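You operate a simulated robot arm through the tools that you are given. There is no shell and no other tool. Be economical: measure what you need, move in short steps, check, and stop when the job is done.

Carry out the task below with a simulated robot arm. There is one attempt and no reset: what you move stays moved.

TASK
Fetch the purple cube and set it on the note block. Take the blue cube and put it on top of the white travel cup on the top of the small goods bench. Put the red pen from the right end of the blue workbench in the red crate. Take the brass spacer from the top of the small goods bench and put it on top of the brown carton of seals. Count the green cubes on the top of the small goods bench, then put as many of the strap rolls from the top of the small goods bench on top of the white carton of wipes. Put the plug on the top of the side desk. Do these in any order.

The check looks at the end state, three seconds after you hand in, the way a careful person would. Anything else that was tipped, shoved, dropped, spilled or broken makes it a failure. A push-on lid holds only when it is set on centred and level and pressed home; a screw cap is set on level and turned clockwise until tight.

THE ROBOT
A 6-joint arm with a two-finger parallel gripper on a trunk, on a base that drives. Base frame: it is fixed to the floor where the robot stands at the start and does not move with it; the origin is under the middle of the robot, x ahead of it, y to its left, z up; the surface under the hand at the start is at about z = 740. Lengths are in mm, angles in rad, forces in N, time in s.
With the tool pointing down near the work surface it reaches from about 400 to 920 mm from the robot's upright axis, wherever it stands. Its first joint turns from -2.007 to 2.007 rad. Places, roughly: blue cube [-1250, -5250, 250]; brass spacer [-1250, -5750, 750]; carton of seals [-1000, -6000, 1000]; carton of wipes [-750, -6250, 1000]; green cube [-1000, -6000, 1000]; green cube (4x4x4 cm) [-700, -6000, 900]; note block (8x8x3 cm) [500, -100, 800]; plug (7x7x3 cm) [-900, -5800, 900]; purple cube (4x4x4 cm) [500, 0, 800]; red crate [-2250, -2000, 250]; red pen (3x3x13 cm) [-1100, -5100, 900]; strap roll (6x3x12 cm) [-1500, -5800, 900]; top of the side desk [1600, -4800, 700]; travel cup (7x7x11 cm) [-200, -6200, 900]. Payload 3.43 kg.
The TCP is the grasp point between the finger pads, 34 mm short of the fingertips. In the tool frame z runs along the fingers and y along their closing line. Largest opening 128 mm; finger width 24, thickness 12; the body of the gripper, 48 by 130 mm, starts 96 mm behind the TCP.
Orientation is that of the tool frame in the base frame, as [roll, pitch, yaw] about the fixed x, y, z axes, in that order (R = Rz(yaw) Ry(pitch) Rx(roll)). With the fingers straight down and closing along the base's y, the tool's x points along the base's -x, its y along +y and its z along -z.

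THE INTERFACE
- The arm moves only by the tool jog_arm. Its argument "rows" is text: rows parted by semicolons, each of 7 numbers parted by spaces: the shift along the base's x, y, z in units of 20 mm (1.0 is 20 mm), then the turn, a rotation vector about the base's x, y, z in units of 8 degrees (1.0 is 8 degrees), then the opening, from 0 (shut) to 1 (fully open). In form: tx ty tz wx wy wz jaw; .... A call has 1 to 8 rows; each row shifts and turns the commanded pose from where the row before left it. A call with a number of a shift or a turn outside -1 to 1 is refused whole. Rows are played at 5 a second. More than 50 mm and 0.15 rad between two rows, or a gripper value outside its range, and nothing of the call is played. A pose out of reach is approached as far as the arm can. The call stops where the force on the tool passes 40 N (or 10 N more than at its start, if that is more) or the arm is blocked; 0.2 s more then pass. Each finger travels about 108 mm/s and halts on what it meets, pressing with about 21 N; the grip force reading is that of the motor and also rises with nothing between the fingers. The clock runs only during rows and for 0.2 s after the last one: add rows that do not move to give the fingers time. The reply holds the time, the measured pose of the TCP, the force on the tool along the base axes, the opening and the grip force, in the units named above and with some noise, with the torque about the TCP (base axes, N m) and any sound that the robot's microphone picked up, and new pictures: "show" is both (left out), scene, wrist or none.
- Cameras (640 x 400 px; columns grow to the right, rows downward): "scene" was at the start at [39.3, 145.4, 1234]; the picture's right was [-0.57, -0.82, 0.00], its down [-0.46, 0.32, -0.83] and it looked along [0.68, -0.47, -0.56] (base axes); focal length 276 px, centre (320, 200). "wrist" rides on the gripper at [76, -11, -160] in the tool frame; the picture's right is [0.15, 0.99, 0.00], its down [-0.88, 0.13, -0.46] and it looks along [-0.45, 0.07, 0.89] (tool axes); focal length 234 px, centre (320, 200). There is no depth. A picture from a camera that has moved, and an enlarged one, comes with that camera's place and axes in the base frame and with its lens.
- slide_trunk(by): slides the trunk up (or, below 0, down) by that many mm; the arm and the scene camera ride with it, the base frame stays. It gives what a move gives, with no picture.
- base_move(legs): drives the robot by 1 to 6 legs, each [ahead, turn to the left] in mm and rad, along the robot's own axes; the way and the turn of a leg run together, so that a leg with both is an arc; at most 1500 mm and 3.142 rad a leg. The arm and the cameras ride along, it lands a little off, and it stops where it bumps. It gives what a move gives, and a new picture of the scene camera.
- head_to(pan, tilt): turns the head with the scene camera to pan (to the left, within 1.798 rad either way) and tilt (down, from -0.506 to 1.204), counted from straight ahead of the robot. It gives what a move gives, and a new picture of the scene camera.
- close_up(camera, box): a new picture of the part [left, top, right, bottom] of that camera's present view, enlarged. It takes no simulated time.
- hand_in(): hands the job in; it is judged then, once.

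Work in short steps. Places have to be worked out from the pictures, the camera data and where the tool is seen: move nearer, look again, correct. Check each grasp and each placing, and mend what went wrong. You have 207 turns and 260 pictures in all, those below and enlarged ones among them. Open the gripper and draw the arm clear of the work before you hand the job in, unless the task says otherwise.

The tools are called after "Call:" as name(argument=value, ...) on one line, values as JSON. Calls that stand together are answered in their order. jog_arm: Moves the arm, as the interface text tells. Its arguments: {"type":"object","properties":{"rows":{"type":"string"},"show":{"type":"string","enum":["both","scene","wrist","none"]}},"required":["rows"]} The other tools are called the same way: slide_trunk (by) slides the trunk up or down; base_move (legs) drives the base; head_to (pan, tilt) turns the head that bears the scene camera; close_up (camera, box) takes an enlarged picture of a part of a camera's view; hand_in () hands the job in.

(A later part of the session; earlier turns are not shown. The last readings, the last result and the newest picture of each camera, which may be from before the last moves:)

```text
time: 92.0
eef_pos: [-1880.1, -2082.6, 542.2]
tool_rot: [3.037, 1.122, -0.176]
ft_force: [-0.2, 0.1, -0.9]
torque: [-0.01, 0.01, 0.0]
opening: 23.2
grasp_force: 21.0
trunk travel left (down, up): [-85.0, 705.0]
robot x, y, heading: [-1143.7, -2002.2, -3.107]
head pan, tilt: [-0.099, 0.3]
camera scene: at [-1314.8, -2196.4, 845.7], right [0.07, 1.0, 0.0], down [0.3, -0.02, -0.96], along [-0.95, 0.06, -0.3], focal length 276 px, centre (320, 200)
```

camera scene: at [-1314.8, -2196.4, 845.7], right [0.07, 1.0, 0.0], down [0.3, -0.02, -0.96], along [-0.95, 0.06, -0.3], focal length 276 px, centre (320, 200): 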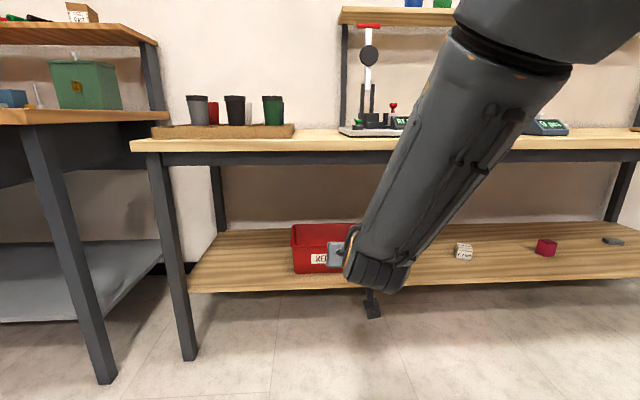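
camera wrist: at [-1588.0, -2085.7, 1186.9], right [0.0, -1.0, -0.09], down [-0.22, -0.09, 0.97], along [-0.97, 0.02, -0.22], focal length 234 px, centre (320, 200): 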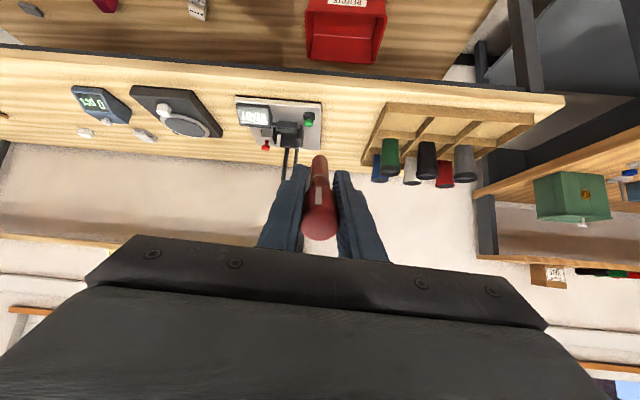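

I'll reach 60 mm further out, flatten 8° more, and drop the trunk to the bottom, so the arm stays low under the rail.

Call:
jog_arm(rows="-1 -0.1 0 0 0.2 0 0.1;-1 -0.1 0 0 0.2 0 0.1;-1 -0.1 0 0 0.3 0 0.1;0 0 0 0 0.3 0 0.1", show="none")

Call:
slide_trunk(by=-84)

Call:
head_to(pan=0.1, tilt=0.3)

Call:
close_up(camera="wrist", box=[0, 0, 640, 400])

```text
time: 93.0
eef_pos: [-1940.4, -2089.1, 542.3]
tool_rot: [2.96, 1.26, -0.248]
ft_force: [0.1, 0.7, -1.2]
torque: [0.0, -0.01, 0.0]
opening: 23.1
grasp_force: 20.4
trunk travel left (down, up): [-85.0, 705.0]
robot x, y, heading: [-1145.0, -2003.4, -3.11]
head pan, tilt: [-0.099, 0.3]
```

```text
time: 94.2
eef_pos: [-1938.9, -2088.6, 458.0]
tool_rot: [2.958, 1.261, -0.249]
ft_force: [0.4, -0.8, -0.2]
torque: [-0.04, 0.01, -0.02]
opening: 23.3
grasp_force: 20.9
trunk travel left (down, up): [-1.0, 789.0]
robot x, y, heading: [-1146.6, -2004.6, -3.105]
head pan, tilt: [-0.099, 0.3]
```

```text
time: 94.9
eef_pos: [-1939.6, -2087.8, 458.4]
tool_rot: [2.96, 1.262, -0.249]
ft_force: [-0.2, 0.3, -0.3]
torque: [0.01, 0.0, -0.01]
opening: 23.2
grasp_force: 20.9
trunk travel left (down, up): [-1.0, 789.0]
robot x, y, heading: [-1145.9, -2009.1, -3.106]
head pan, tilt: [0.099, 0.3]
camera scene: at [-1337.5, -2215.6, 761.7], right [-0.13, 0.99, 0.0], down [0.29, 0.04, -0.96], along [-0.95, -0.13, -0.3], focal length 276 px, centre (320, 200)
```

scene: 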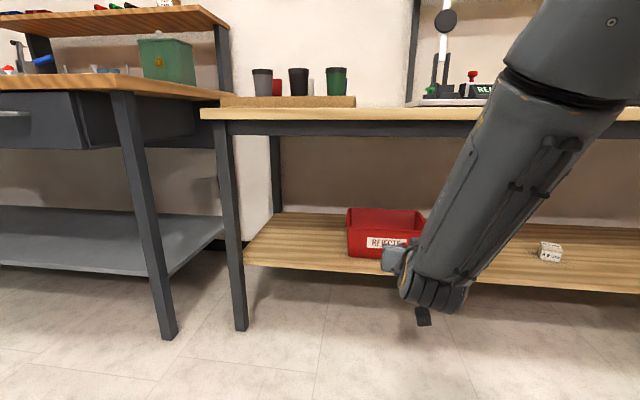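

```text
1.00 times, centred on (320, 200) of wrist (not enlarged: the box is as wide or as high as the picture)
camera zoom: at [-1764.2, -2091.6, 433.9], right [-0.03, -1.0, -0.08], down [0.16, -0.09, 0.98], along [-0.99, 0.02, 0.16], focal length 234 px, centre (320, 200)
```

zoom: 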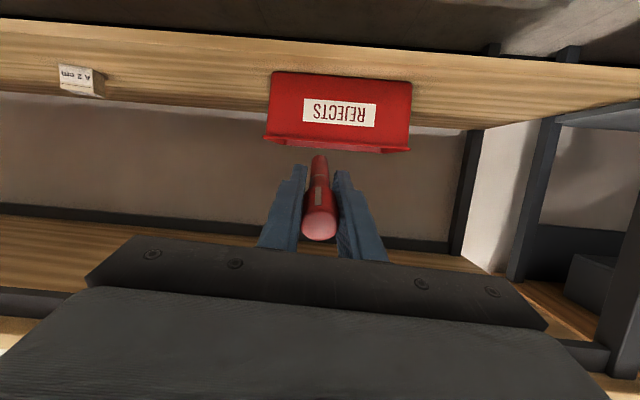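

Rim z≈406 is confirmed; the pen tip is at z≈428, just above it. I'll advance 200 mm and check clearance.

Call:
base_move(legs=[[200, 0]])

Call:
close_up(camera="wrist", box=[0, 0, 640, 400])

```text
time: 96.5
eef_pos: [-2140.8, -2094.5, 458.3]
tool_rot: [2.96, 1.261, -0.251]
ft_force: [0.9, 0.7, -0.5]
torque: [-0.02, -0.02, 0.02]
opening: 23.5
grasp_force: 21.2
trunk travel left (down, up): [-1.0, 789.0]
robot x, y, heading: [-1346.4, -2012.9, -3.111]
head pan, tilt: [0.099, 0.3]
camera scene: at [-1538.4, -2221.9, 761.7], right [-0.13, 0.99, 0.0], down [0.29, 0.04, -0.96], along [-0.95, -0.12, -0.3], focal length 276 px, centre (320, 200)
```

scene: 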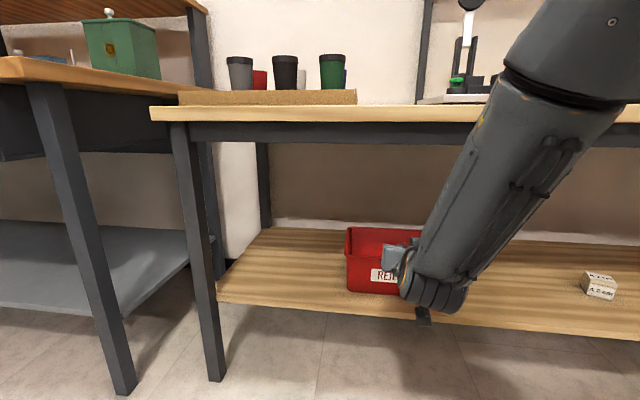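

```text
1.00 times, centred on (320, 200) of wrist (not enlarged: the box is as wide or as high as the picture)
camera zoom: at [-1964.9, -2097.0, 434.0], right [-0.03, -1.0, -0.08], down [0.16, -0.09, 0.98], along [-0.99, 0.02, 0.16], focal length 234 px, centre (320, 200)
```

zoom: 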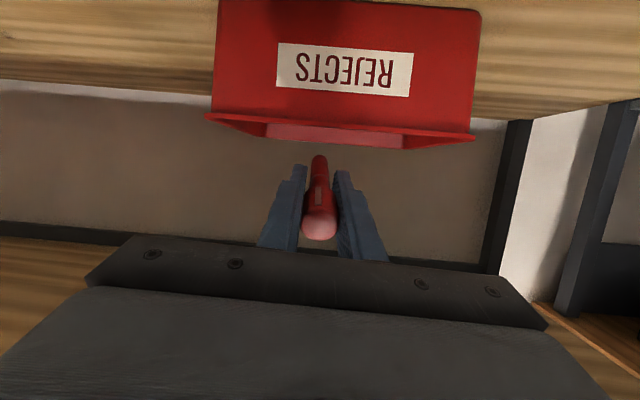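

The pen tip has just passed over the front rim with clearance. I'll advance the remaining 125 mm.

Call:
base_move(legs=[[125, 0]])

Call:
close_up(camera="wrist", box=[0, 0, 640, 400])

```text
time: 97.8
eef_pos: [-2264.4, -2097.1, 458.3]
tool_rot: [2.96, 1.26, -0.25]
ft_force: [-0.4, 0.7, -0.4]
torque: [-0.01, 0.02, 0.03]
opening: 23.3
grasp_force: 20.6
trunk travel left (down, up): [-1.0, 789.0]
robot x, y, heading: [-1471.7, -2017.6, -3.107]
head pan, tilt: [0.099, 0.3]
camera scene: at [-1662.6, -2225.8, 761.7], right [-0.13, 0.99, 0.0], down [0.29, 0.04, -0.96], along [-0.95, -0.12, -0.3], focal length 276 px, centre (320, 200)
```

scene: 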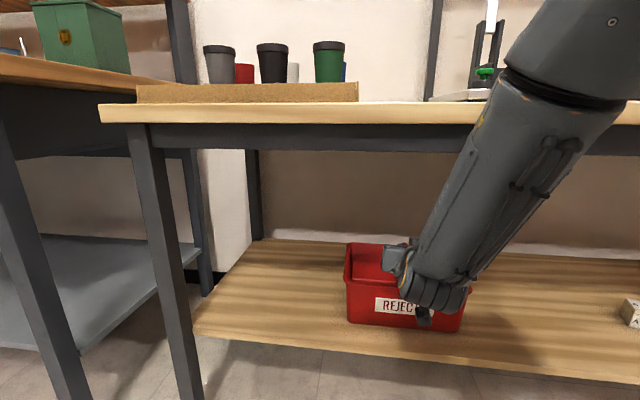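

```text
1.00 times, centred on (320, 200) of wrist (not enlarged: the box is as wide or as high as the picture)
camera zoom: at [-2089.0, -2100.8, 434.0], right [-0.03, -1.0, -0.08], down [0.16, -0.09, 0.98], along [-0.99, 0.02, 0.16], focal length 234 px, centre (320, 200)
```

zoom: 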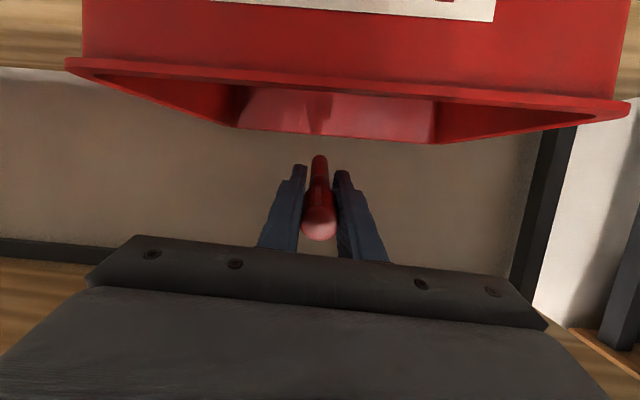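

The pen is over the crate interior. I'll lower to z≈405 while tilting down a little, checking forces.

Call:
jog_arm(rows="0 0 -0.7 0 -0.4 0 0.1;0 0 -0.7 0 -0.4 0 0.1;0 0 -0.7 0 -0.4 0 0.1;0 0 -0.5 0 0 0 0.1", show="wrist")

```text
time: 98.8
eef_pos: [-2265.2, -2097.4, 405.0]
tool_rot: [3.054, 1.095, -0.167]
ft_force: [-0.5, -0.7, -0.6]
torque: [0.0, -0.02, 0.01]
opening: 23.2
grasp_force: 20.8
trunk travel left (down, up): [-1.0, 789.0]
robot x, y, heading: [-1470.9, -2014.1, -3.109]
head pan, tilt: [0.099, 0.3]
camera wrist: at [-2087.2, -2100.4, 411.2], right [-0.02, -1.0, -0.09], down [0.0, -0.09, 1.0], along [-1.0, 0.02, 0.0], focal length 234 px, centre (320, 200)
```

wrist: 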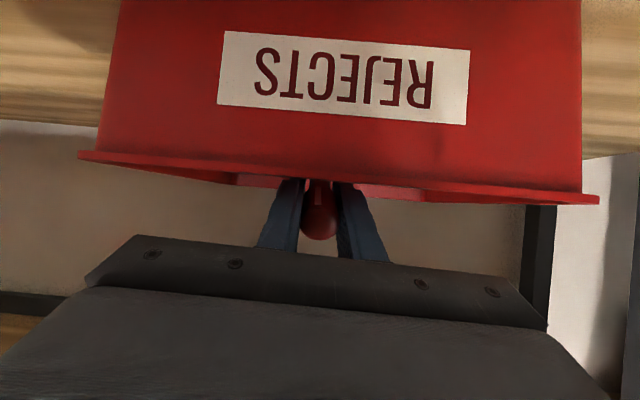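

The fingers just clear the rim and the pen tip is inside. Release.

Call:
jog_arm(rows="0 0 0 0 0 0 0.4;0 0 0 0 0 0 0.4;0 0 0 0 0 0 0.4;0 0 0.7 0 0 0 0.4;0 0 0.7 0 0.3 0 0.4;0 0 0.7 0 0.3 0 0.4", show="wrist")

Call:
base_move(legs=[[-450, 0]])

```text
time: 100.2
eef_pos: [-2264.9, -2097.0, 447.6]
tool_rot: [3.014, 1.179, -0.203]
ft_force: [-0.4, 0.5, -0.4]
torque: [-0.01, 0.01, -0.01]
opening: 51.1
grasp_force: 0.2
trunk travel left (down, up): [-1.0, 789.0]
robot x, y, heading: [-1472.3, -2015.0, -3.11]
head pan, tilt: [0.099, 0.3]
camera wrist: at [-2087.6, -2100.8, 438.7], right [-0.03, -1.0, -0.09], down [0.08, -0.09, 0.99], along [-1.0, 0.02, 0.08], focal length 234 px, centre (320, 200)
```

wrist: 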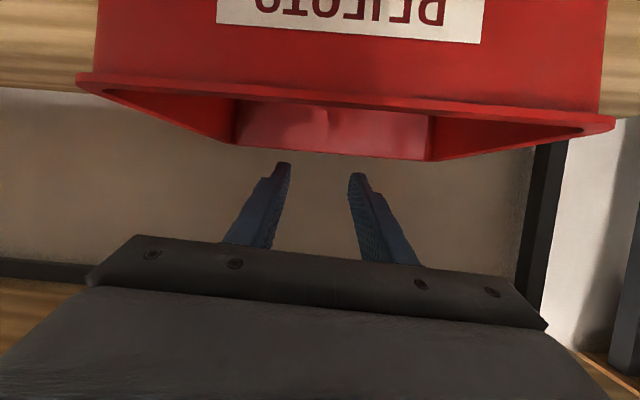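

```text
time: 102.9
eef_pos: [-1815.2, -2079.6, 447.8]
tool_rot: [3.014, 1.178, -0.209]
ft_force: [0.1, -0.1, -0.2]
torque: [0.0, 0.02, -0.03]
opening: 51.1
grasp_force: 0.1
trunk travel left (down, up): [-1.0, 789.0]
robot x, y, heading: [-1019.3, -2007.3, -3.12]
head pan, tilt: [0.099, 0.3]
camera scene: at [-1214.9, -2211.9, 761.7], right [-0.12, 0.99, 0.0], down [0.29, 0.04, -0.96], along [-0.95, -0.12, -0.3], focal length 276 px, centre (320, 200)
```

scene: 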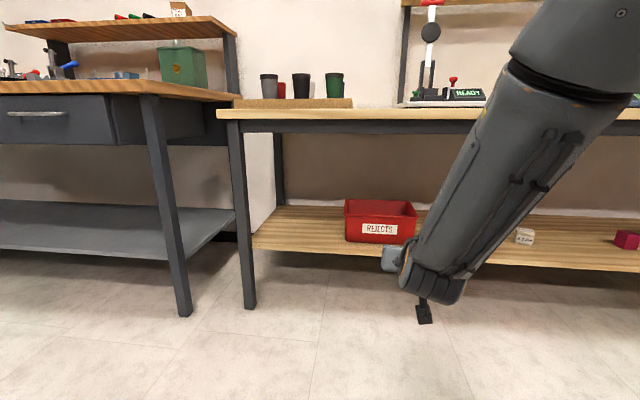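

I'll raise the trunk to check that the pen is in the crate.

Call:
slide_trunk(by=400)

Call:
slide_trunk(by=280)

Call:
close_up(camera="scene", box=[280, 250, 480, 390])

```text
time: 106.7
eef_pos: [-1815.5, -2077.3, 847.0]
tool_rot: [3.015, 1.178, -0.209]
ft_force: [-0.7, 0.9, -0.5]
torque: [-0.01, 0.02, 0.0]
opening: 51.3
grasp_force: 0.0
trunk travel left (down, up): [-401.0, 389.0]
robot x, y, heading: [-1022.5, -2004.3, -3.118]
head pan, tilt: [0.099, 0.3]
```

```text
time: 109.5
eef_pos: [-1815.2, -2080.0, 1127.5]
tool_rot: [3.014, 1.18, -0.21]
ft_force: [0.0, -0.9, -0.2]
torque: [0.03, -0.04, 0.0]
opening: 51.1
grasp_force: 0.0
trunk travel left (down, up): [-681.0, 109.0]
robot x, y, heading: [-1019.2, -2003.5, -3.124]
head pan, tilt: [0.099, 0.3]
```

```text
2.86 times, centred on (380, 320) of scene
camera zoom: at [-1025.8, -2207.6, 1441.7], right [-0.12, 0.99, 0.0], down [0.29, 0.04, -0.96], along [-0.95, -0.12, -0.3], focal length 788 px, centre (149, -143)
```

zoom: 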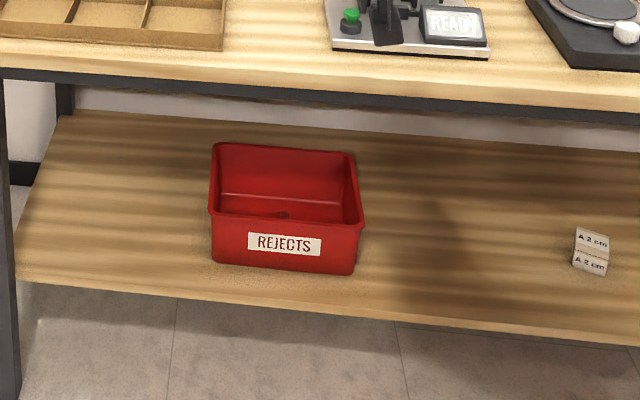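

The pen is in the crate and nothing fell outside. Now to the blue cube: turn and drive back toward the blue bench, offset so the cube lies ahead of the tool.

Call:
base_move(legs=[[0, 1.433], [1020, 0], [1020, 0], [0, 0.12]])

Call:
head_to(pan=0.0, tilt=0.6)

```text
time: 123.7
eef_pos: [-1172.9, -4817.2, 1128.0]
tool_rot: [3.015, 1.179, 1.352]
ft_force: [0.0, -0.6, 0.1]
torque: [-0.01, -0.03, -0.03]
opening: 51.5
grasp_force: 0.0
trunk travel left (down, up): [-681.0, 109.0]
robot x, y, heading: [-1238.4, -4023.8, -1.552]
head pan, tilt: [0.099, 0.3]
camera scene: at [-1037.3, -4027.6, 1441.7], right [-0.99, -0.11, 0.0], down [-0.03, 0.29, -0.96], along [0.11, -0.95, -0.3], focal length 276 px, centre (320, 200)
```

scene: 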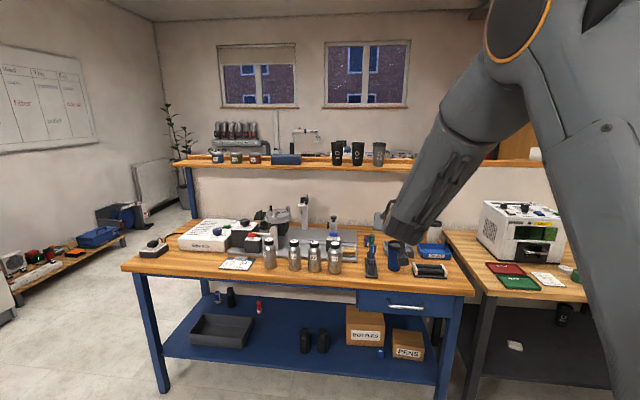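

```text
time: 124.5
eef_pos: [-1173.5, -4819.1, 1128.3]
tool_rot: [3.013, 1.178, 1.352]
ft_force: [0.0, 0.1, 0.5]
torque: [0.01, -0.01, 0.01]
opening: 51.2
grasp_force: 0.0
trunk travel left (down, up): [-681.0, 109.0]
robot x, y, heading: [-1236.7, -4020.8, -1.556]
head pan, tilt: [0.0, 0.6]
camera scene: at [-1046.6, -4023.2, 1414.3], right [-1.0, -0.01, 0.0], down [-0.01, 0.56, -0.83], along [0.01, -0.83, -0.56], focal length 276 px, centre (320, 200)
```

scene: 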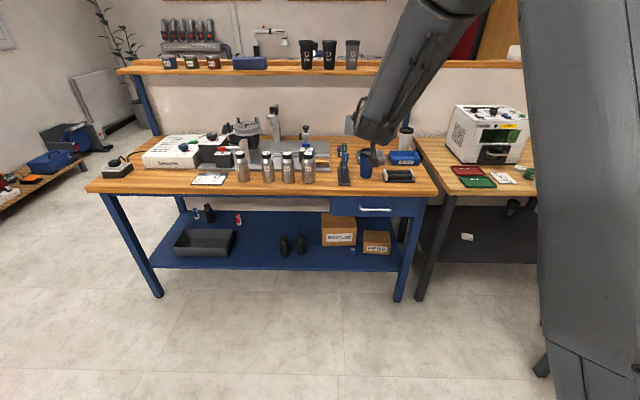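

I'll enlarge the blue cube to gauge its size and its gap to the boxes.

Call:
close_up(camera="scene", box=[312, 215, 408, 275])

```text
6.67 times, centred on (360, 245) of scene
camera zoom: at [-1046.6, -4023.2, 1414.3], right [-1.0, -0.01, 0.0], down [-0.01, 0.56, -0.83], along [0.01, -0.83, -0.56], focal length 1840 px, centre (53, -100)
```

zoom: 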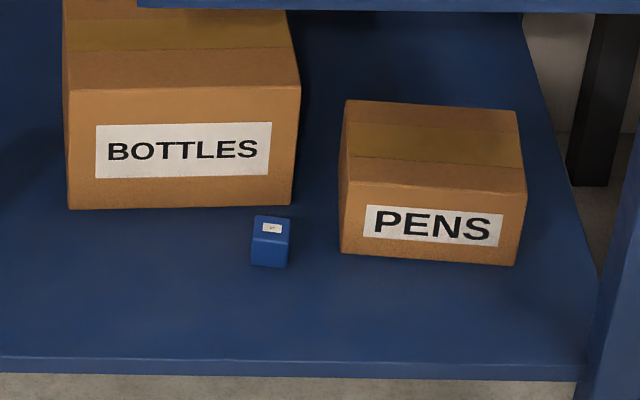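

The cube is about 34 mm wide at (-1223, -5197, 263), with roughly 43 mm to the PENS box and 42 mm to the BOTTLES box. I'll lower the trunk to the bottom here, in front of the bench.

Call:
slide_trunk(by=-400)

Call:
slide_trunk(by=-280)

Call:
jog_arm(rows="-0.5 0 -1 0 0 0.14 0.45;-0.5 0 -1 0 0 0.14 0.45;-0.5 0 -1 0 0 0.14 0.45;-0.5 0 -1 0 0 0.14 0.45;-0.5 0 -1 0 0 0 0.45;0 0 -1 0 0 0 0.45", show="both")

```text
time: 128.3
eef_pos: [-1173.6, -4818.6, 727.7]
tool_rot: [3.014, 1.177, 1.353]
ft_force: [1.4, 0.3, 0.0]
torque: [0.0, 0.04, 0.01]
opening: 51.2
grasp_force: 0.1
trunk travel left (down, up): [-281.0, 509.0]
robot x, y, heading: [-1242.0, -4022.2, -1.558]
head pan, tilt: [0.0, 0.6]
```

```text
time: 131.2
eef_pos: [-1172.7, -4817.1, 448.5]
tool_rot: [3.015, 1.177, 1.352]
ft_force: [0.1, -0.2, -0.4]
torque: [0.02, 0.01, 0.02]
opening: 51.0
grasp_force: 0.0
trunk travel left (down, up): [-1.0, 789.0]
robot x, y, heading: [-1242.6, -4021.3, -1.558]
head pan, tilt: [0.0, 0.6]
```

```text
time: 132.6
eef_pos: [-1181.0, -4827.7, 395.3]
tool_rot: [-3.092, 1.163, 1.589]
ft_force: [0.2, 0.5, 0.9]
torque: [0.01, 0.0, 0.0]
opening: 57.4
grasp_force: 0.1
out of reach, approached as far as the arm can: row 2, 3, 4, 5, 6
trunk travel left (down, up): [-1.0, 789.0]
robot x, y, heading: [-1241.2, -4023.7, -1.559]
head pan, tilt: [0.0, 0.6]
camera scene: at [-1043.8, -4212.3, 734.2], right [-1.0, -0.01, 0.0], down [-0.01, 0.56, -0.83], along [0.01, -0.82, -0.57], focal length 276 px, centre (320, 200)
camera wrist: at [-1187.3, -4648.9, 389.6], right [0.99, 0.03, -0.15], down [0.15, 0.07, 0.99], along [0.04, -1.0, 0.06], focal length 234 px, centre (320, 200)
```

scene: 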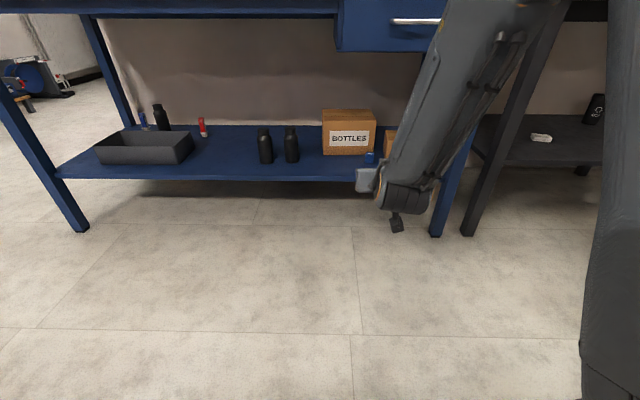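
wrist: 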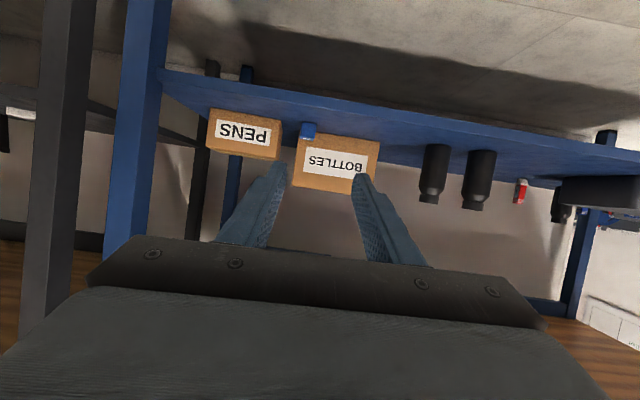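

At this flat tilt the arm can't go lower. I'll pitch the tool down further while descending, and shift x toward the cube.

Call:
jog_arm(rows="0 0 0 1 0 0 0.45;-0.4 0 -0.3 1 0 0 0.45;-0.4 0 -0.8 0 0 0 0.45;-0.4 0 -0.8 0 0 0 0.45;-0.4 0 -0.8 0 0 0 0.45;-0.4 0 -0.8 0 0 0 0.45", show="wrist")

```text
time: 134.0
eef_pos: [-1196.0, -4822.8, 329.6]
tool_rot: [-3.12, 0.888, 1.553]
ft_force: [0.2, -0.4, 0.5]
torque: [0.0, 0.01, 0.03]
opening: 57.5
grasp_force: 0.2
out of reach, approached as far as the arm can: row 5, 6
trunk travel left (down, up): [-1.0, 789.0]
robot x, y, heading: [-1246.5, -4024.2, -1.558]
head pan, tilt: [0.0, 0.6]
camera wrist: at [-1200.6, -4650.0, 372.9], right [0.99, 0.06, -0.13], down [0.14, -0.21, 0.97], along [0.03, -0.98, -0.21], focal length 234 px, centre (320, 200)
```

wrist: 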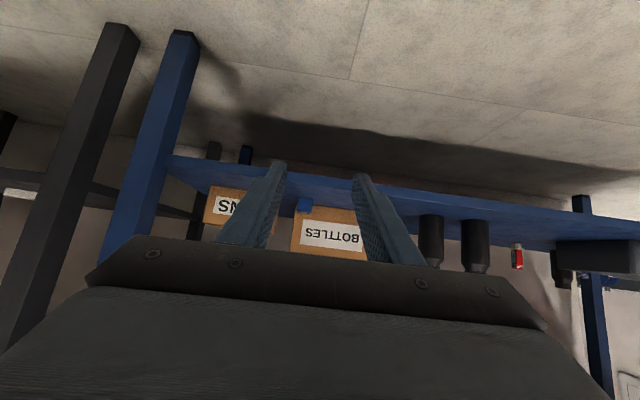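

Now 39° below horizontal at z 330. I'll retract a little, steepen to about 45°, and go down to about 290.

Call:
jog_arm(rows="-0.4 1 0 0.4 0 0 0.45;-0.4 1 0 0.3 0 0 0.45;-0.3 1 -0.8 0 0 0 0.45;-0.2 1 -0.8 0 0 0 0.45;0 0 -0.4 0 0 0 0.45", show="wrist")

```text
time: 135.2
eef_pos: [-1197.6, -4747.0, 295.5]
tool_rot: [-3.114, 0.79, 1.56]
ft_force: [0.5, -0.4, -0.7]
torque: [-0.04, -0.01, 0.04]
opening: 57.7
grasp_force: 0.2
out of reach, approached as far as the arm can: row 3, 4
trunk travel left (down, up): [-1.0, 789.0]
robot x, y, heading: [-1240.5, -4021.1, -1.551]
head pan, tilt: [0.0, 0.6]
camera wrist: at [-1202.4, -4579.1, 355.0], right [0.99, 0.07, -0.12], down [0.14, -0.3, 0.94], along [0.03, -0.95, -0.31], focal length 234 px, centre (320, 200)
```

wrist: 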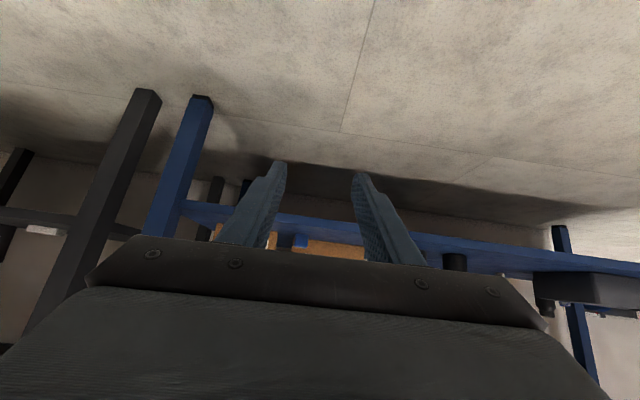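

z is right at 295. I'll shift sideways to x≈-1223.

Call:
jog_arm(rows="-0.65 0 0 0 0 0 0.45;-0.65 0 0 0 0 0 0.45", show="none")

```text
time: 135.8
eef_pos: [-1198.8, -4746.0, 297.4]
tool_rot: [-3.115, 0.789, 1.558]
ft_force: [0.3, 0.1, 0.2]
torque: [0.02, -0.02, -0.01]
opening: 57.7
grasp_force: 0.1
out of reach, approached as far as the arm can: row 1, 2
trunk travel left (down, up): [-1.0, 789.0]
robot x, y, heading: [-1240.0, -4019.4, -1.555]
head pan, tilt: [0.0, 0.6]
```

The arm is at its limit sideways here, so I'll use a small base turn, then drive forward part-way and check.

Call:
base_move(legs=[[0, -0.028], [230, 0]])

Call:
close_up(camera="wrist", box=[0, 0, 640, 400])

```text
time: 137.9
eef_pos: [-1222.8, -4976.1, 296.8]
tool_rot: [-3.114, 0.789, 1.53]
ft_force: [0.1, 0.6, -0.2]
torque: [-0.01, 0.03, -0.03]
opening: 57.6
grasp_force: 0.0
trunk travel left (down, up): [-1.0, 789.0]
robot x, y, heading: [-1244.9, -4252.5, -1.588]
head pan, tilt: [0.0, 0.6]
camera scene: at [-1052.5, -4447.2, 734.2], right [-1.0, 0.01, 0.0], down [0.01, 0.56, -0.83], along [-0.01, -0.82, -0.57], focal length 276 px, centre (320, 200)
```

scene: 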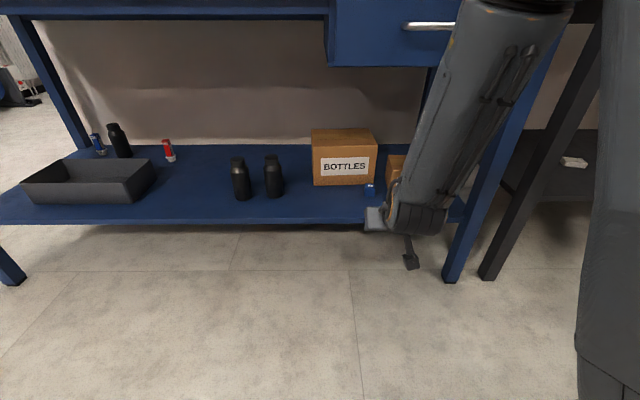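

```text
1.00 times, centred on (320, 200) of wrist (not enlarged: the box is as wide or as high as the picture)
camera zoom: at [-1222.4, -4808.5, 356.6], right [0.99, 0.04, -0.12], down [0.13, -0.31, 0.94], along [0.0, -0.95, -0.31], focal length 234 px, centre (320, 200)
```

zoom: 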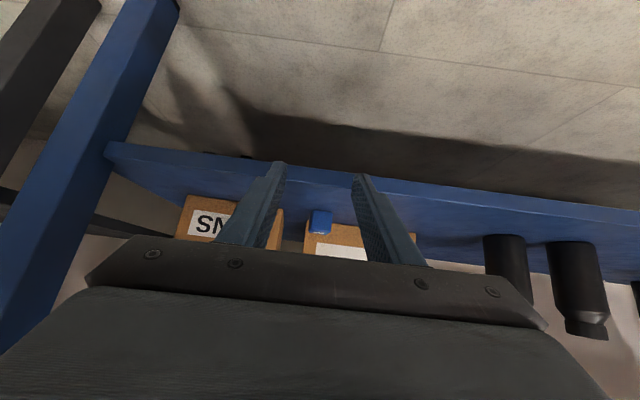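

The cube's centre reads (-1217.6, -5197, 268), so I need about +8 mm in x. I'll jog that, then drive forward with the tips about 14 mm above the shelf.

Call:
jog_arm(rows="0.42 0 0 0 0 0 0.48;0 0 0 0 0 0 0.48", show="none")

Call:
base_move(legs=[[140, 0]])

Call:
close_up(camera="wrist", box=[200, 100, 440, 250])

```text
time: 138.5
eef_pos: [-1214.7, -4975.6, 296.8]
tool_rot: [-3.115, 0.79, 1.529]
ft_force: [-0.4, 0.2, -0.2]
torque: [-0.03, 0.0, 0.0]
opening: 61.3
grasp_force: 0.0
trunk travel left (down, up): [-1.0, 789.0]
robot x, y, heading: [-1241.4, -4247.3, -1.58]
head pan, tilt: [0.0, 0.6]
```

```text
time: 139.8
eef_pos: [-1214.6, -5115.4, 297.3]
tool_rot: [-3.115, 0.788, 1.53]
ft_force: [-0.2, -0.4, 0.5]
torque: [-0.01, 0.05, 0.02]
opening: 61.6
grasp_force: 0.0
trunk travel left (down, up): [-1.0, 789.0]
robot x, y, heading: [-1246.5, -4387.8, -1.584]
head pan, tilt: [0.0, 0.6]
camera scene: at [-1054.2, -4587.6, 734.2], right [-1.0, 0.01, 0.0], down [0.01, 0.56, -0.83], along [-0.01, -0.82, -0.57], focal length 276 px, centre (320, 200)
```

scene: 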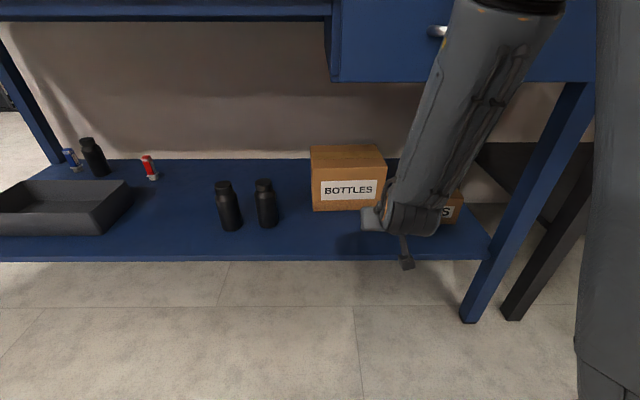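

```text
2.67 times, centred on (320, 175) of wrist
camera zoom: at [-1215.5, -4948.7, 356.8], right [0.99, 0.04, -0.12], down [0.13, -0.31, 0.94], along [0.0, -0.95, -0.31], focal length 624 px, centre (320, 267)
```

zoom: 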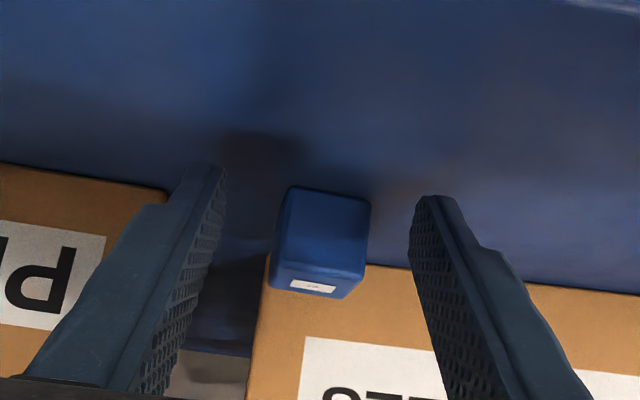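

The cube is centred between the fingers. I'll advance 68 mm, lower slightly and grip.

Call:
base_move(legs=[[68, 0]])

Call:
jog_arm(rows="0 0 -0.3 0 0 0 0.48;0 0 0 0 0 0 0.48", show="wrist")

```text
time: 140.9
eef_pos: [-1216.8, -5166.4, 292.9]
tool_rot: [-3.111, 0.772, 1.532]
ft_force: [0.6, 5.2, 6.3]
torque: [0.04, -0.24, 0.17]
opening: 61.2
grasp_force: 0.2
trunk travel left (down, up): [-1.0, 789.0]
robot x, y, heading: [-1247.2, -4452.0, -1.586]
head pan, tilt: [0.0, 0.6]
stopped in leg 1: the robot was blocked; the commanded pose is now the measured one
camera scene: at [-1055.0, -4649.4, 734.5], right [-1.0, 0.01, 0.0], down [0.01, 0.56, -0.83], along [-0.01, -0.83, -0.56], focal length 276 px, centre (320, 200)
```

scene: 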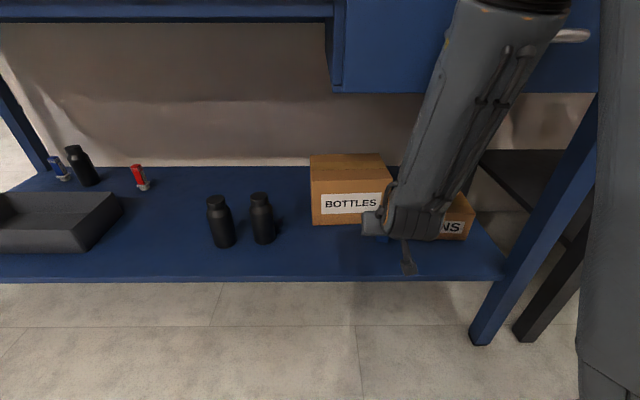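

```text
time: 141.3
eef_pos: [-1216.8, -5166.0, 293.5]
tool_rot: [-3.112, 0.78, 1.534]
ft_force: [0.9, 30.1, 42.7]
torque: [0.28, -1.31, 0.85]
opening: 60.1
grasp_force: 0.0
trunk travel left (down, up): [-1.0, 789.0]
robot x, y, heading: [-1247.6, -4456.2, -1.585]
head pan, tilt: [0.0, 0.6]
stopped in row 1: the force on the tool passed its limit at 61 N (the readings are from after the stop); the commanded pose is now the measured one
camera wrist: at [-1216.8, -4999.0, 354.1], right [0.99, 0.05, -0.12], down [0.13, -0.31, 0.94], along [0.01, -0.95, -0.32], focal length 234 px, centre (320, 200)
```

wrist: 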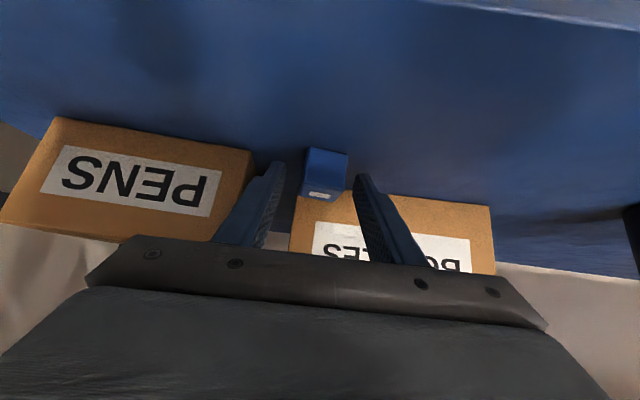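

The tips touched the shelf, so it is at z≈261, a little higher than I estimated. That puts the cube centre near y -5180, already between the tips. I'll lift about 7 mm and close.

Call:
jog_arm(rows="0 0 0.35 0 0 0 0.48;0 0 0 0 0 0 0.48", show="wrist")

Call:
close_up(camera="wrist", box=[200, 100, 440, 250])

```text
time: 141.9
eef_pos: [-1216.8, -5167.2, 297.5]
tool_rot: [-3.112, 0.779, 1.533]
ft_force: [0.6, -0.7, -0.1]
torque: [-0.01, -0.02, 0.01]
opening: 61.5
grasp_force: 0.0
trunk travel left (down, up): [-1.0, 789.0]
robot x, y, heading: [-1246.3, -4453.4, -1.582]
head pan, tilt: [0.0, 0.6]
camera wrist: at [-1217.5, -5000.3, 359.1], right [0.99, 0.05, -0.12], down [0.13, -0.32, 0.94], along [0.0, -0.95, -0.32], focal length 234 px, centre (320, 200)
```

wrist: 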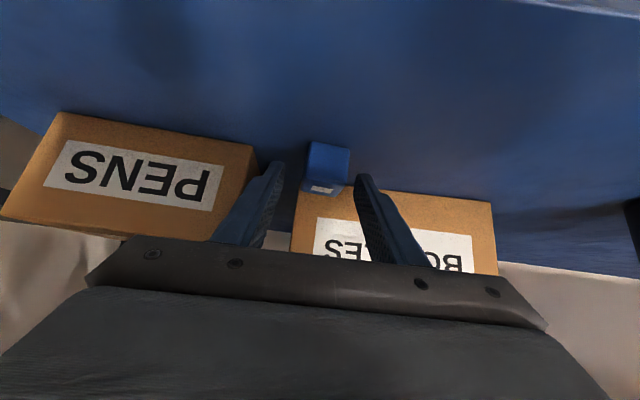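

```text
2.67 times, centred on (320, 175) of wrist
camera zoom: at [-1217.5, -5000.3, 359.1], right [0.99, 0.05, -0.12], down [0.13, -0.32, 0.94], along [0.0, -0.95, -0.32], focal length 624 px, centre (320, 267)
```

zoom: 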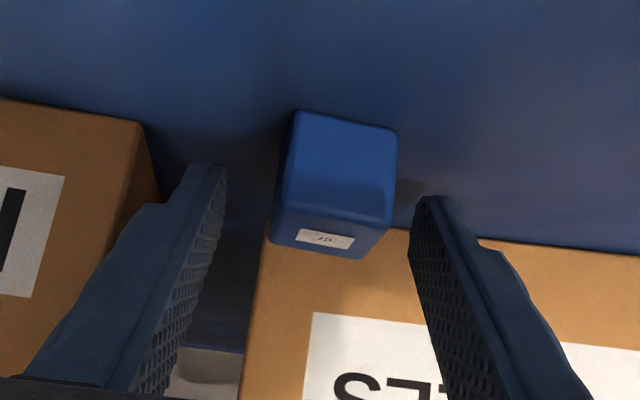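

The cube is 30 mm, centred near (-1213, -5172, 276), a bit low and near relative to the finger axis. I'll back off 8 mm and close.

Call:
jog_arm(rows="0.15 0.4 0 0 0 0 0.48;0 0 0 0 0 0 0.15;0 0 0 0 0 0 0.15;0 0 0 0 0 0 0.15;0 0 0 0 0 0 0.15", show="wrist")

Call:
close_up(camera="wrist", box=[200, 100, 440, 250])

```text
time: 143.1
eef_pos: [-1214.5, -5161.7, 298.9]
tool_rot: [-3.111, 0.774, 1.531]
ft_force: [0.8, 0.3, -0.2]
torque: [0.01, 0.02, -0.03]
opening: 30.9
grasp_force: 20.3
out of reach, approached as far as the arm can: row 1
trunk travel left (down, up): [-1.0, 789.0]
robot x, y, heading: [-1244.8, -4453.2, -1.58]
head pan, tilt: [0.0, 0.6]
camera wrist: at [-1213.7, -4995.0, 359.8], right [0.99, 0.05, -0.12], down [0.13, -0.32, 0.94], along [0.0, -0.95, -0.32], focal length 234 px, centre (320, 200)
```

wrist: 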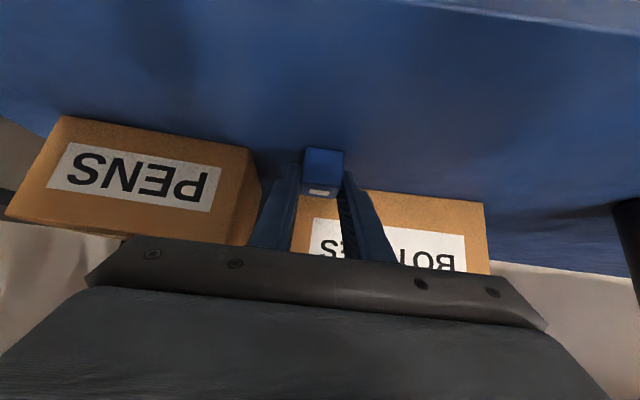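

```text
2.67 times, centred on (320, 175) of wrist
camera zoom: at [-1213.7, -4995.0, 359.8], right [0.99, 0.05, -0.12], down [0.13, -0.32, 0.94], along [0.0, -0.95, -0.32], focal length 624 px, centre (320, 267)
```

zoom: 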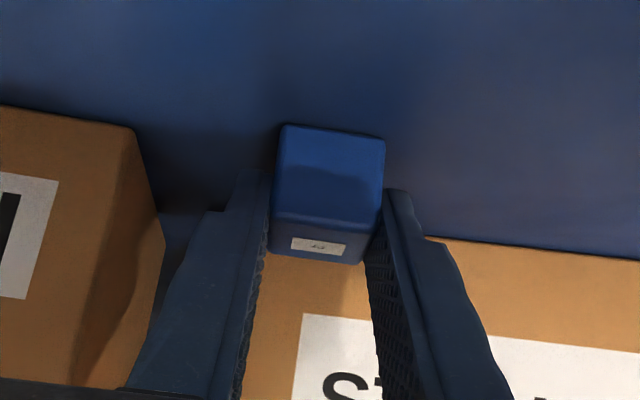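

Gripped at 30.9 mm. I'll lift 40 mm with the trunk, then reverse out.

Call:
slide_trunk(by=40)

Call:
base_move(legs=[[-450, 0]])

Call:
close_up(camera="wrist", box=[200, 100, 440, 250])

```text
time: 143.9
eef_pos: [-1214.0, -5160.4, 336.9]
tool_rot: [-3.111, 0.777, 1.534]
ft_force: [-0.6, 0.2, -0.2]
torque: [0.03, -0.01, 0.01]
opening: 31.0
grasp_force: 21.5
trunk travel left (down, up): [-41.0, 749.0]
robot x, y, heading: [-1248.2, -4455.9, -1.584]
head pan, tilt: [0.0, 0.6]
```

```text
time: 146.6
eef_pos: [-1206.6, -4710.1, 337.7]
tool_rot: [-3.112, 0.776, 1.538]
ft_force: [-0.4, 1.2, -0.2]
torque: [-0.01, -0.04, -0.03]
opening: 30.6
grasp_force: 20.7
trunk travel left (down, up): [-41.0, 749.0]
robot x, y, heading: [-1240.4, -4004.1, -1.571]
head pan, tilt: [0.0, 0.6]
camera scene: at [-1049.4, -4186.2, 774.2], right [-1.0, 0.01, 0.0], down [0.0, 0.56, -0.83], along [-0.01, -0.82, -0.57], focal length 276 px, centre (320, 200)
```

scene: 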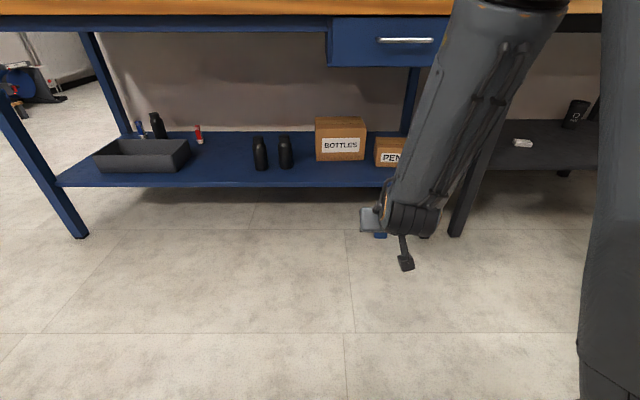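

```text
2.67 times, centred on (320, 175) of wrist
camera zoom: at [-1206.4, -4543.4, 399.2], right [0.99, 0.05, -0.12], down [0.13, -0.32, 0.94], along [0.01, -0.95, -0.32], focal length 624 px, centre (320, 267)
```

zoom: 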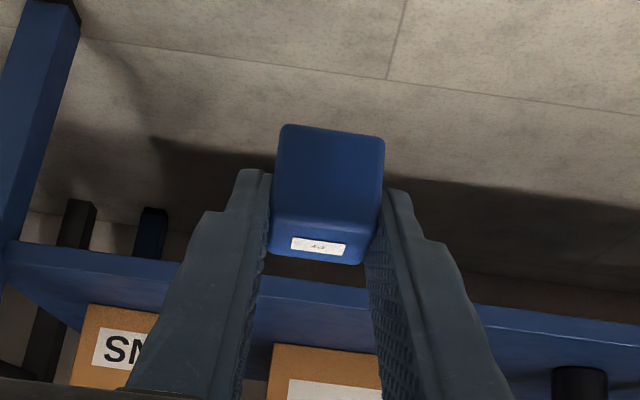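

The cube is held firmly. I'll raise the trunk and look left to plan the route around to the goods bench.

Call:
slide_trunk(by=400)

Call:
slide_trunk(by=320)

Call:
head_to(pan=0.8, tilt=0.45)

Call:
head_to(pan=1.7, tilt=0.7)

```text
time: 150.5
eef_pos: [-1206.3, -4710.3, 737.3]
tool_rot: [-3.11, 0.776, 1.538]
ft_force: [-1.3, 0.1, 0.4]
torque: [0.03, -0.01, -0.03]
opening: 30.9
grasp_force: 20.5
trunk travel left (down, up): [-441.0, 349.0]
robot x, y, heading: [-1243.3, -4003.0, -1.58]
head pan, tilt: [0.0, 0.6]
```

```text
time: 153.6
eef_pos: [-1205.4, -4709.8, 1056.5]
tool_rot: [-3.11, 0.776, 1.537]
ft_force: [0.6, -0.8, 0.0]
torque: [0.02, 0.05, 0.01]
opening: 30.7
grasp_force: 21.0
trunk travel left (down, up): [-761.0, 29.0]
robot x, y, heading: [-1237.6, -4000.2, -1.578]
head pan, tilt: [0.0, 0.6]
```

```text
time: 154.8
eef_pos: [-1203.9, -4710.1, 1057.6]
tool_rot: [-3.111, 0.776, 1.537]
ft_force: [1.1, -0.5, 0.0]
torque: [0.02, -0.01, 0.0]
opening: 30.6
grasp_force: 21.0
trunk travel left (down, up): [-761.0, 29.0]
robot x, y, heading: [-1242.7, -4003.4, -1.572]
head pan, tilt: [0.799, 0.45]
camera scene: at [-981.8, -3962.1, 1507.8], right [-0.7, -0.71, 0.0], down [-0.31, 0.31, -0.9], along [0.64, -0.63, -0.44], focal length 276 px, centre (320, 200)
```

scene: 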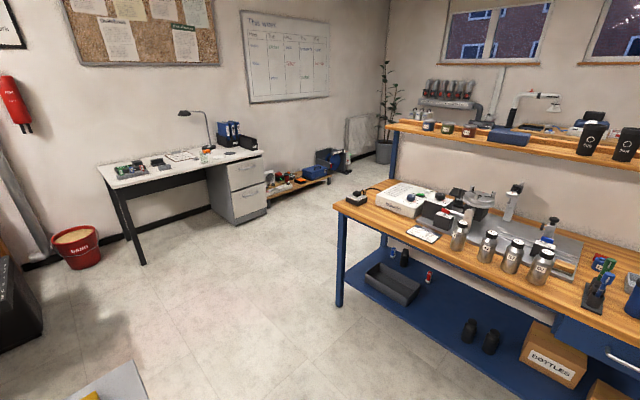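

```text
time: 156.0
eef_pos: [-1205.9, -4709.9, 1058.0]
tool_rot: [-3.112, 0.777, 1.538]
ft_force: [0.3, -0.7, 0.4]
torque: [-0.01, -0.02, -0.01]
opening: 30.4
grasp_force: 21.0
trunk travel left (down, up): [-761.0, 29.0]
robot x, y, heading: [-1244.0, -4003.6, -1.579]
head pan, tilt: [1.7, 0.7]
camera scene: at [-962.8, -3887.3, 1485.6], right [0.12, -0.99, 0.0], down [-0.64, -0.08, -0.77], along [0.76, 0.09, -0.64], focal length 276 px, centre (320, 200)
```

scene: 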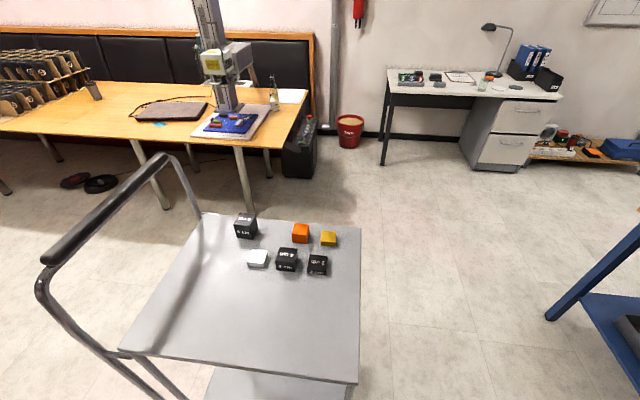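

The trolley's far side is at y≈-3945, so there is about a 1 m gap to the bench. I'll go through it and stop in the corridor left of the benches.

Call:
base_move(legs=[[440, 0], [0, 1.571], [900, 0], [850, 0], [0, -1.571]])

Call:
head_to(pan=-0.3, tilt=0.25)

```text
time: 174.7
eef_pos: [538.7, -5153.9, 1057.0]
tool_rot: [-3.11, 0.776, 1.551]
ft_force: [0.3, 0.5, -0.2]
torque: [-0.02, -0.01, -0.01]
opening: 30.5
grasp_force: 20.9
trunk travel left (down, up): [-761.0, 29.0]
robot x, y, heading: [490.6, -4447.6, -1.561]
head pan, tilt: [1.7, 0.7]
camera scene: at [769.7, -4328.3, 1485.6], right [0.13, -0.99, 0.0], down [-0.64, -0.09, -0.76], along [0.76, 0.1, -0.64], focal length 276 px, centre (320, 200)
```

scene: 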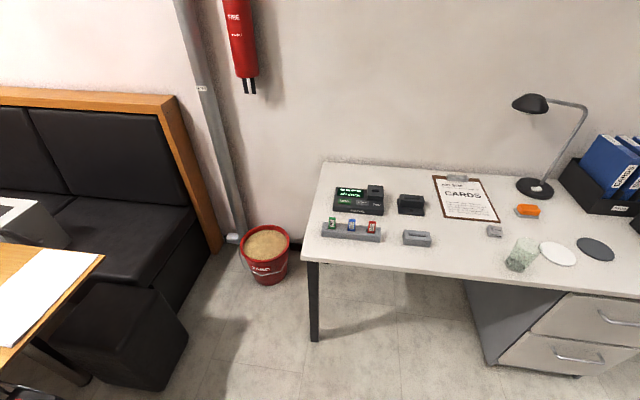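

```text
time: 176.6
eef_pos: [537.7, -5154.6, 1058.0]
tool_rot: [-3.111, 0.776, 1.551]
ft_force: [0.5, -0.5, 0.0]
torque: [0.0, -0.01, -0.01]
opening: 30.9
grasp_force: 20.1
trunk travel left (down, up): [-761.0, 29.0]
robot x, y, heading: [490.2, -4449.0, -1.565]
head pan, tilt: [-0.3, 0.25]
camera scene: at [658.5, -4429.1, 1526.4], right [-0.96, 0.29, 0.0], down [0.07, 0.24, -0.97], along [-0.28, -0.93, -0.25], focal length 276 px, centre (320, 200)
```

scene: 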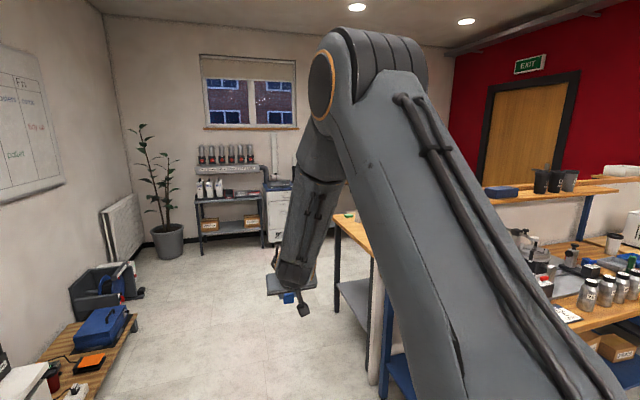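

The goods bench stands right behind the partition: left end x≈-55, y from -5750 to -6450, top z≈850. I'll drive past it, turn right, and view it from behind.

Call:
base_move(legs=[[1250, 0], [1250, 0], [0, -1.571]])

Call:
head_to(pan=-0.75, tilt=0.4)

```text
time: 192.8
eef_pos: [-190.0, -7015.1, 1057.8]
tool_rot: [-3.111, 0.777, -0.017]
ft_force: [-0.2, -0.3, -0.2]
torque: [0.01, 0.02, 0.0]
opening: 30.7
grasp_force: 21.2
trunk travel left (down, up): [-761.0, 29.0]
robot x, y, heading: [515.5, -6968.9, -3.132]
head pan, tilt: [-0.3, 0.25]
camera scene: at [534.3, -7135.1, 1526.4], right [0.29, 0.96, 0.0], down [0.24, -0.07, -0.97], along [-0.93, 0.28, -0.25], focal length 276 px, centre (320, 200)
```

scene: 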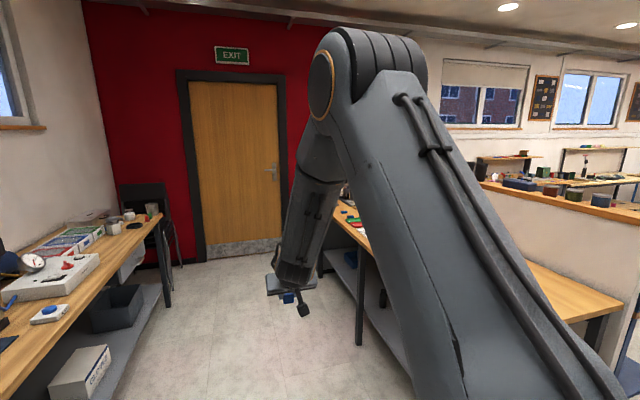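

```text
time: 193.7
eef_pos: [-189.7, -7015.2, 1057.6]
tool_rot: [-3.11, 0.775, -0.019]
ft_force: [-0.3, 0.5, -0.4]
torque: [0.0, 0.0, -0.02]
opening: 30.6
grasp_force: 20.9
trunk travel left (down, up): [-761.0, 29.0]
robot x, y, heading: [517.1, -6967.7, -3.135]
head pan, tilt: [-0.75, 0.4]
camera scene: at [555.4, -7099.4, 1512.5], right [0.68, 0.74, 0.0], down [0.29, -0.26, -0.92], along [-0.68, 0.62, -0.39], focal length 276 px, centre (320, 200)
```

scene: 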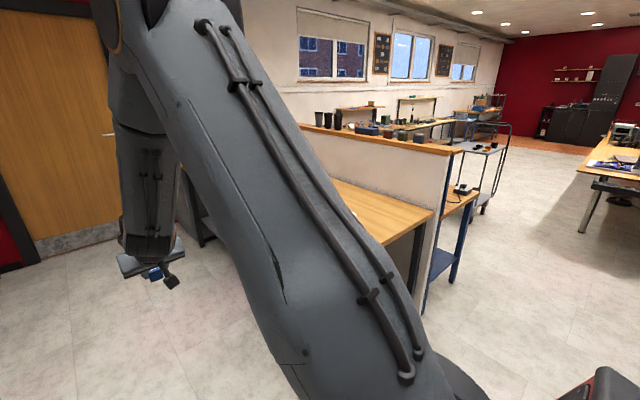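

I need a view of the bench top without the arm in the way. I'll advance and pan right.

Call:
base_move(legs=[[900, 0]])

Call:
head_to(pan=-1.35, tilt=0.55)

```text
time: 198.4
eef_pos: [-1078.8, -7021.0, 1057.7]
tool_rot: [-3.111, 0.777, -0.02]
ft_force: [0.0, -0.4, -0.1]
torque: [0.03, 0.0, -0.04]
opening: 30.5
grasp_force: 20.7
trunk travel left (down, up): [-761.0, 29.0]
robot x, y, heading: [-371.5, -6977.3, -3.134]
head pan, tilt: [-0.75, 0.4]
camera scene: at [-332.7, -7105.5, 1512.5], right [0.68, 0.74, 0.0], down [0.29, -0.26, -0.92], along [-0.68, 0.62, -0.39], focal length 276 px, centre (320, 200)
```

scene: 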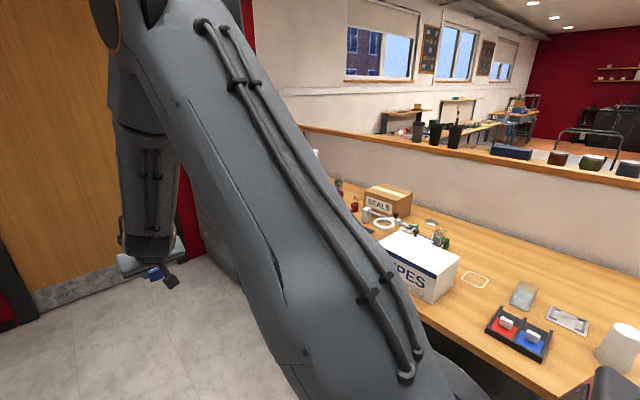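

```text
time: 199.4
eef_pos: [-1078.5, -7021.5, 1058.0]
tool_rot: [-3.11, 0.777, -0.018]
ft_force: [0.0, -0.4, -0.7]
torque: [0.02, -0.02, 0.01]
opening: 30.6
grasp_force: 21.4
trunk travel left (down, up): [-761.0, 29.0]
robot x, y, heading: [-368.6, -6977.6, -3.136]
head pan, tilt: [-1.349, 0.55]
camera scene: at [-285.0, -7080.8, 1498.8], right [0.97, 0.23, 0.0], down [0.12, -0.51, -0.85], along [-0.19, 0.83, -0.52], focal length 276 px, centre (320, 200)
```

scene: 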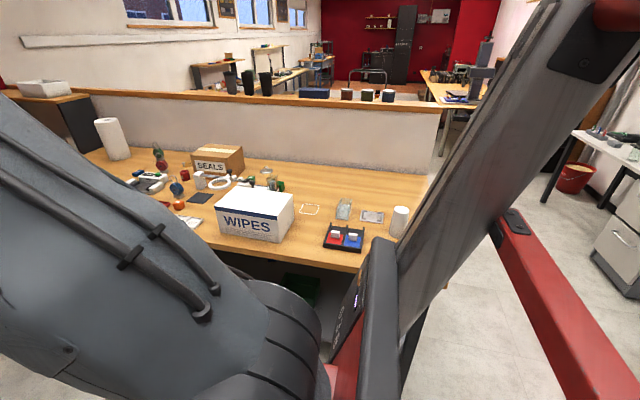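

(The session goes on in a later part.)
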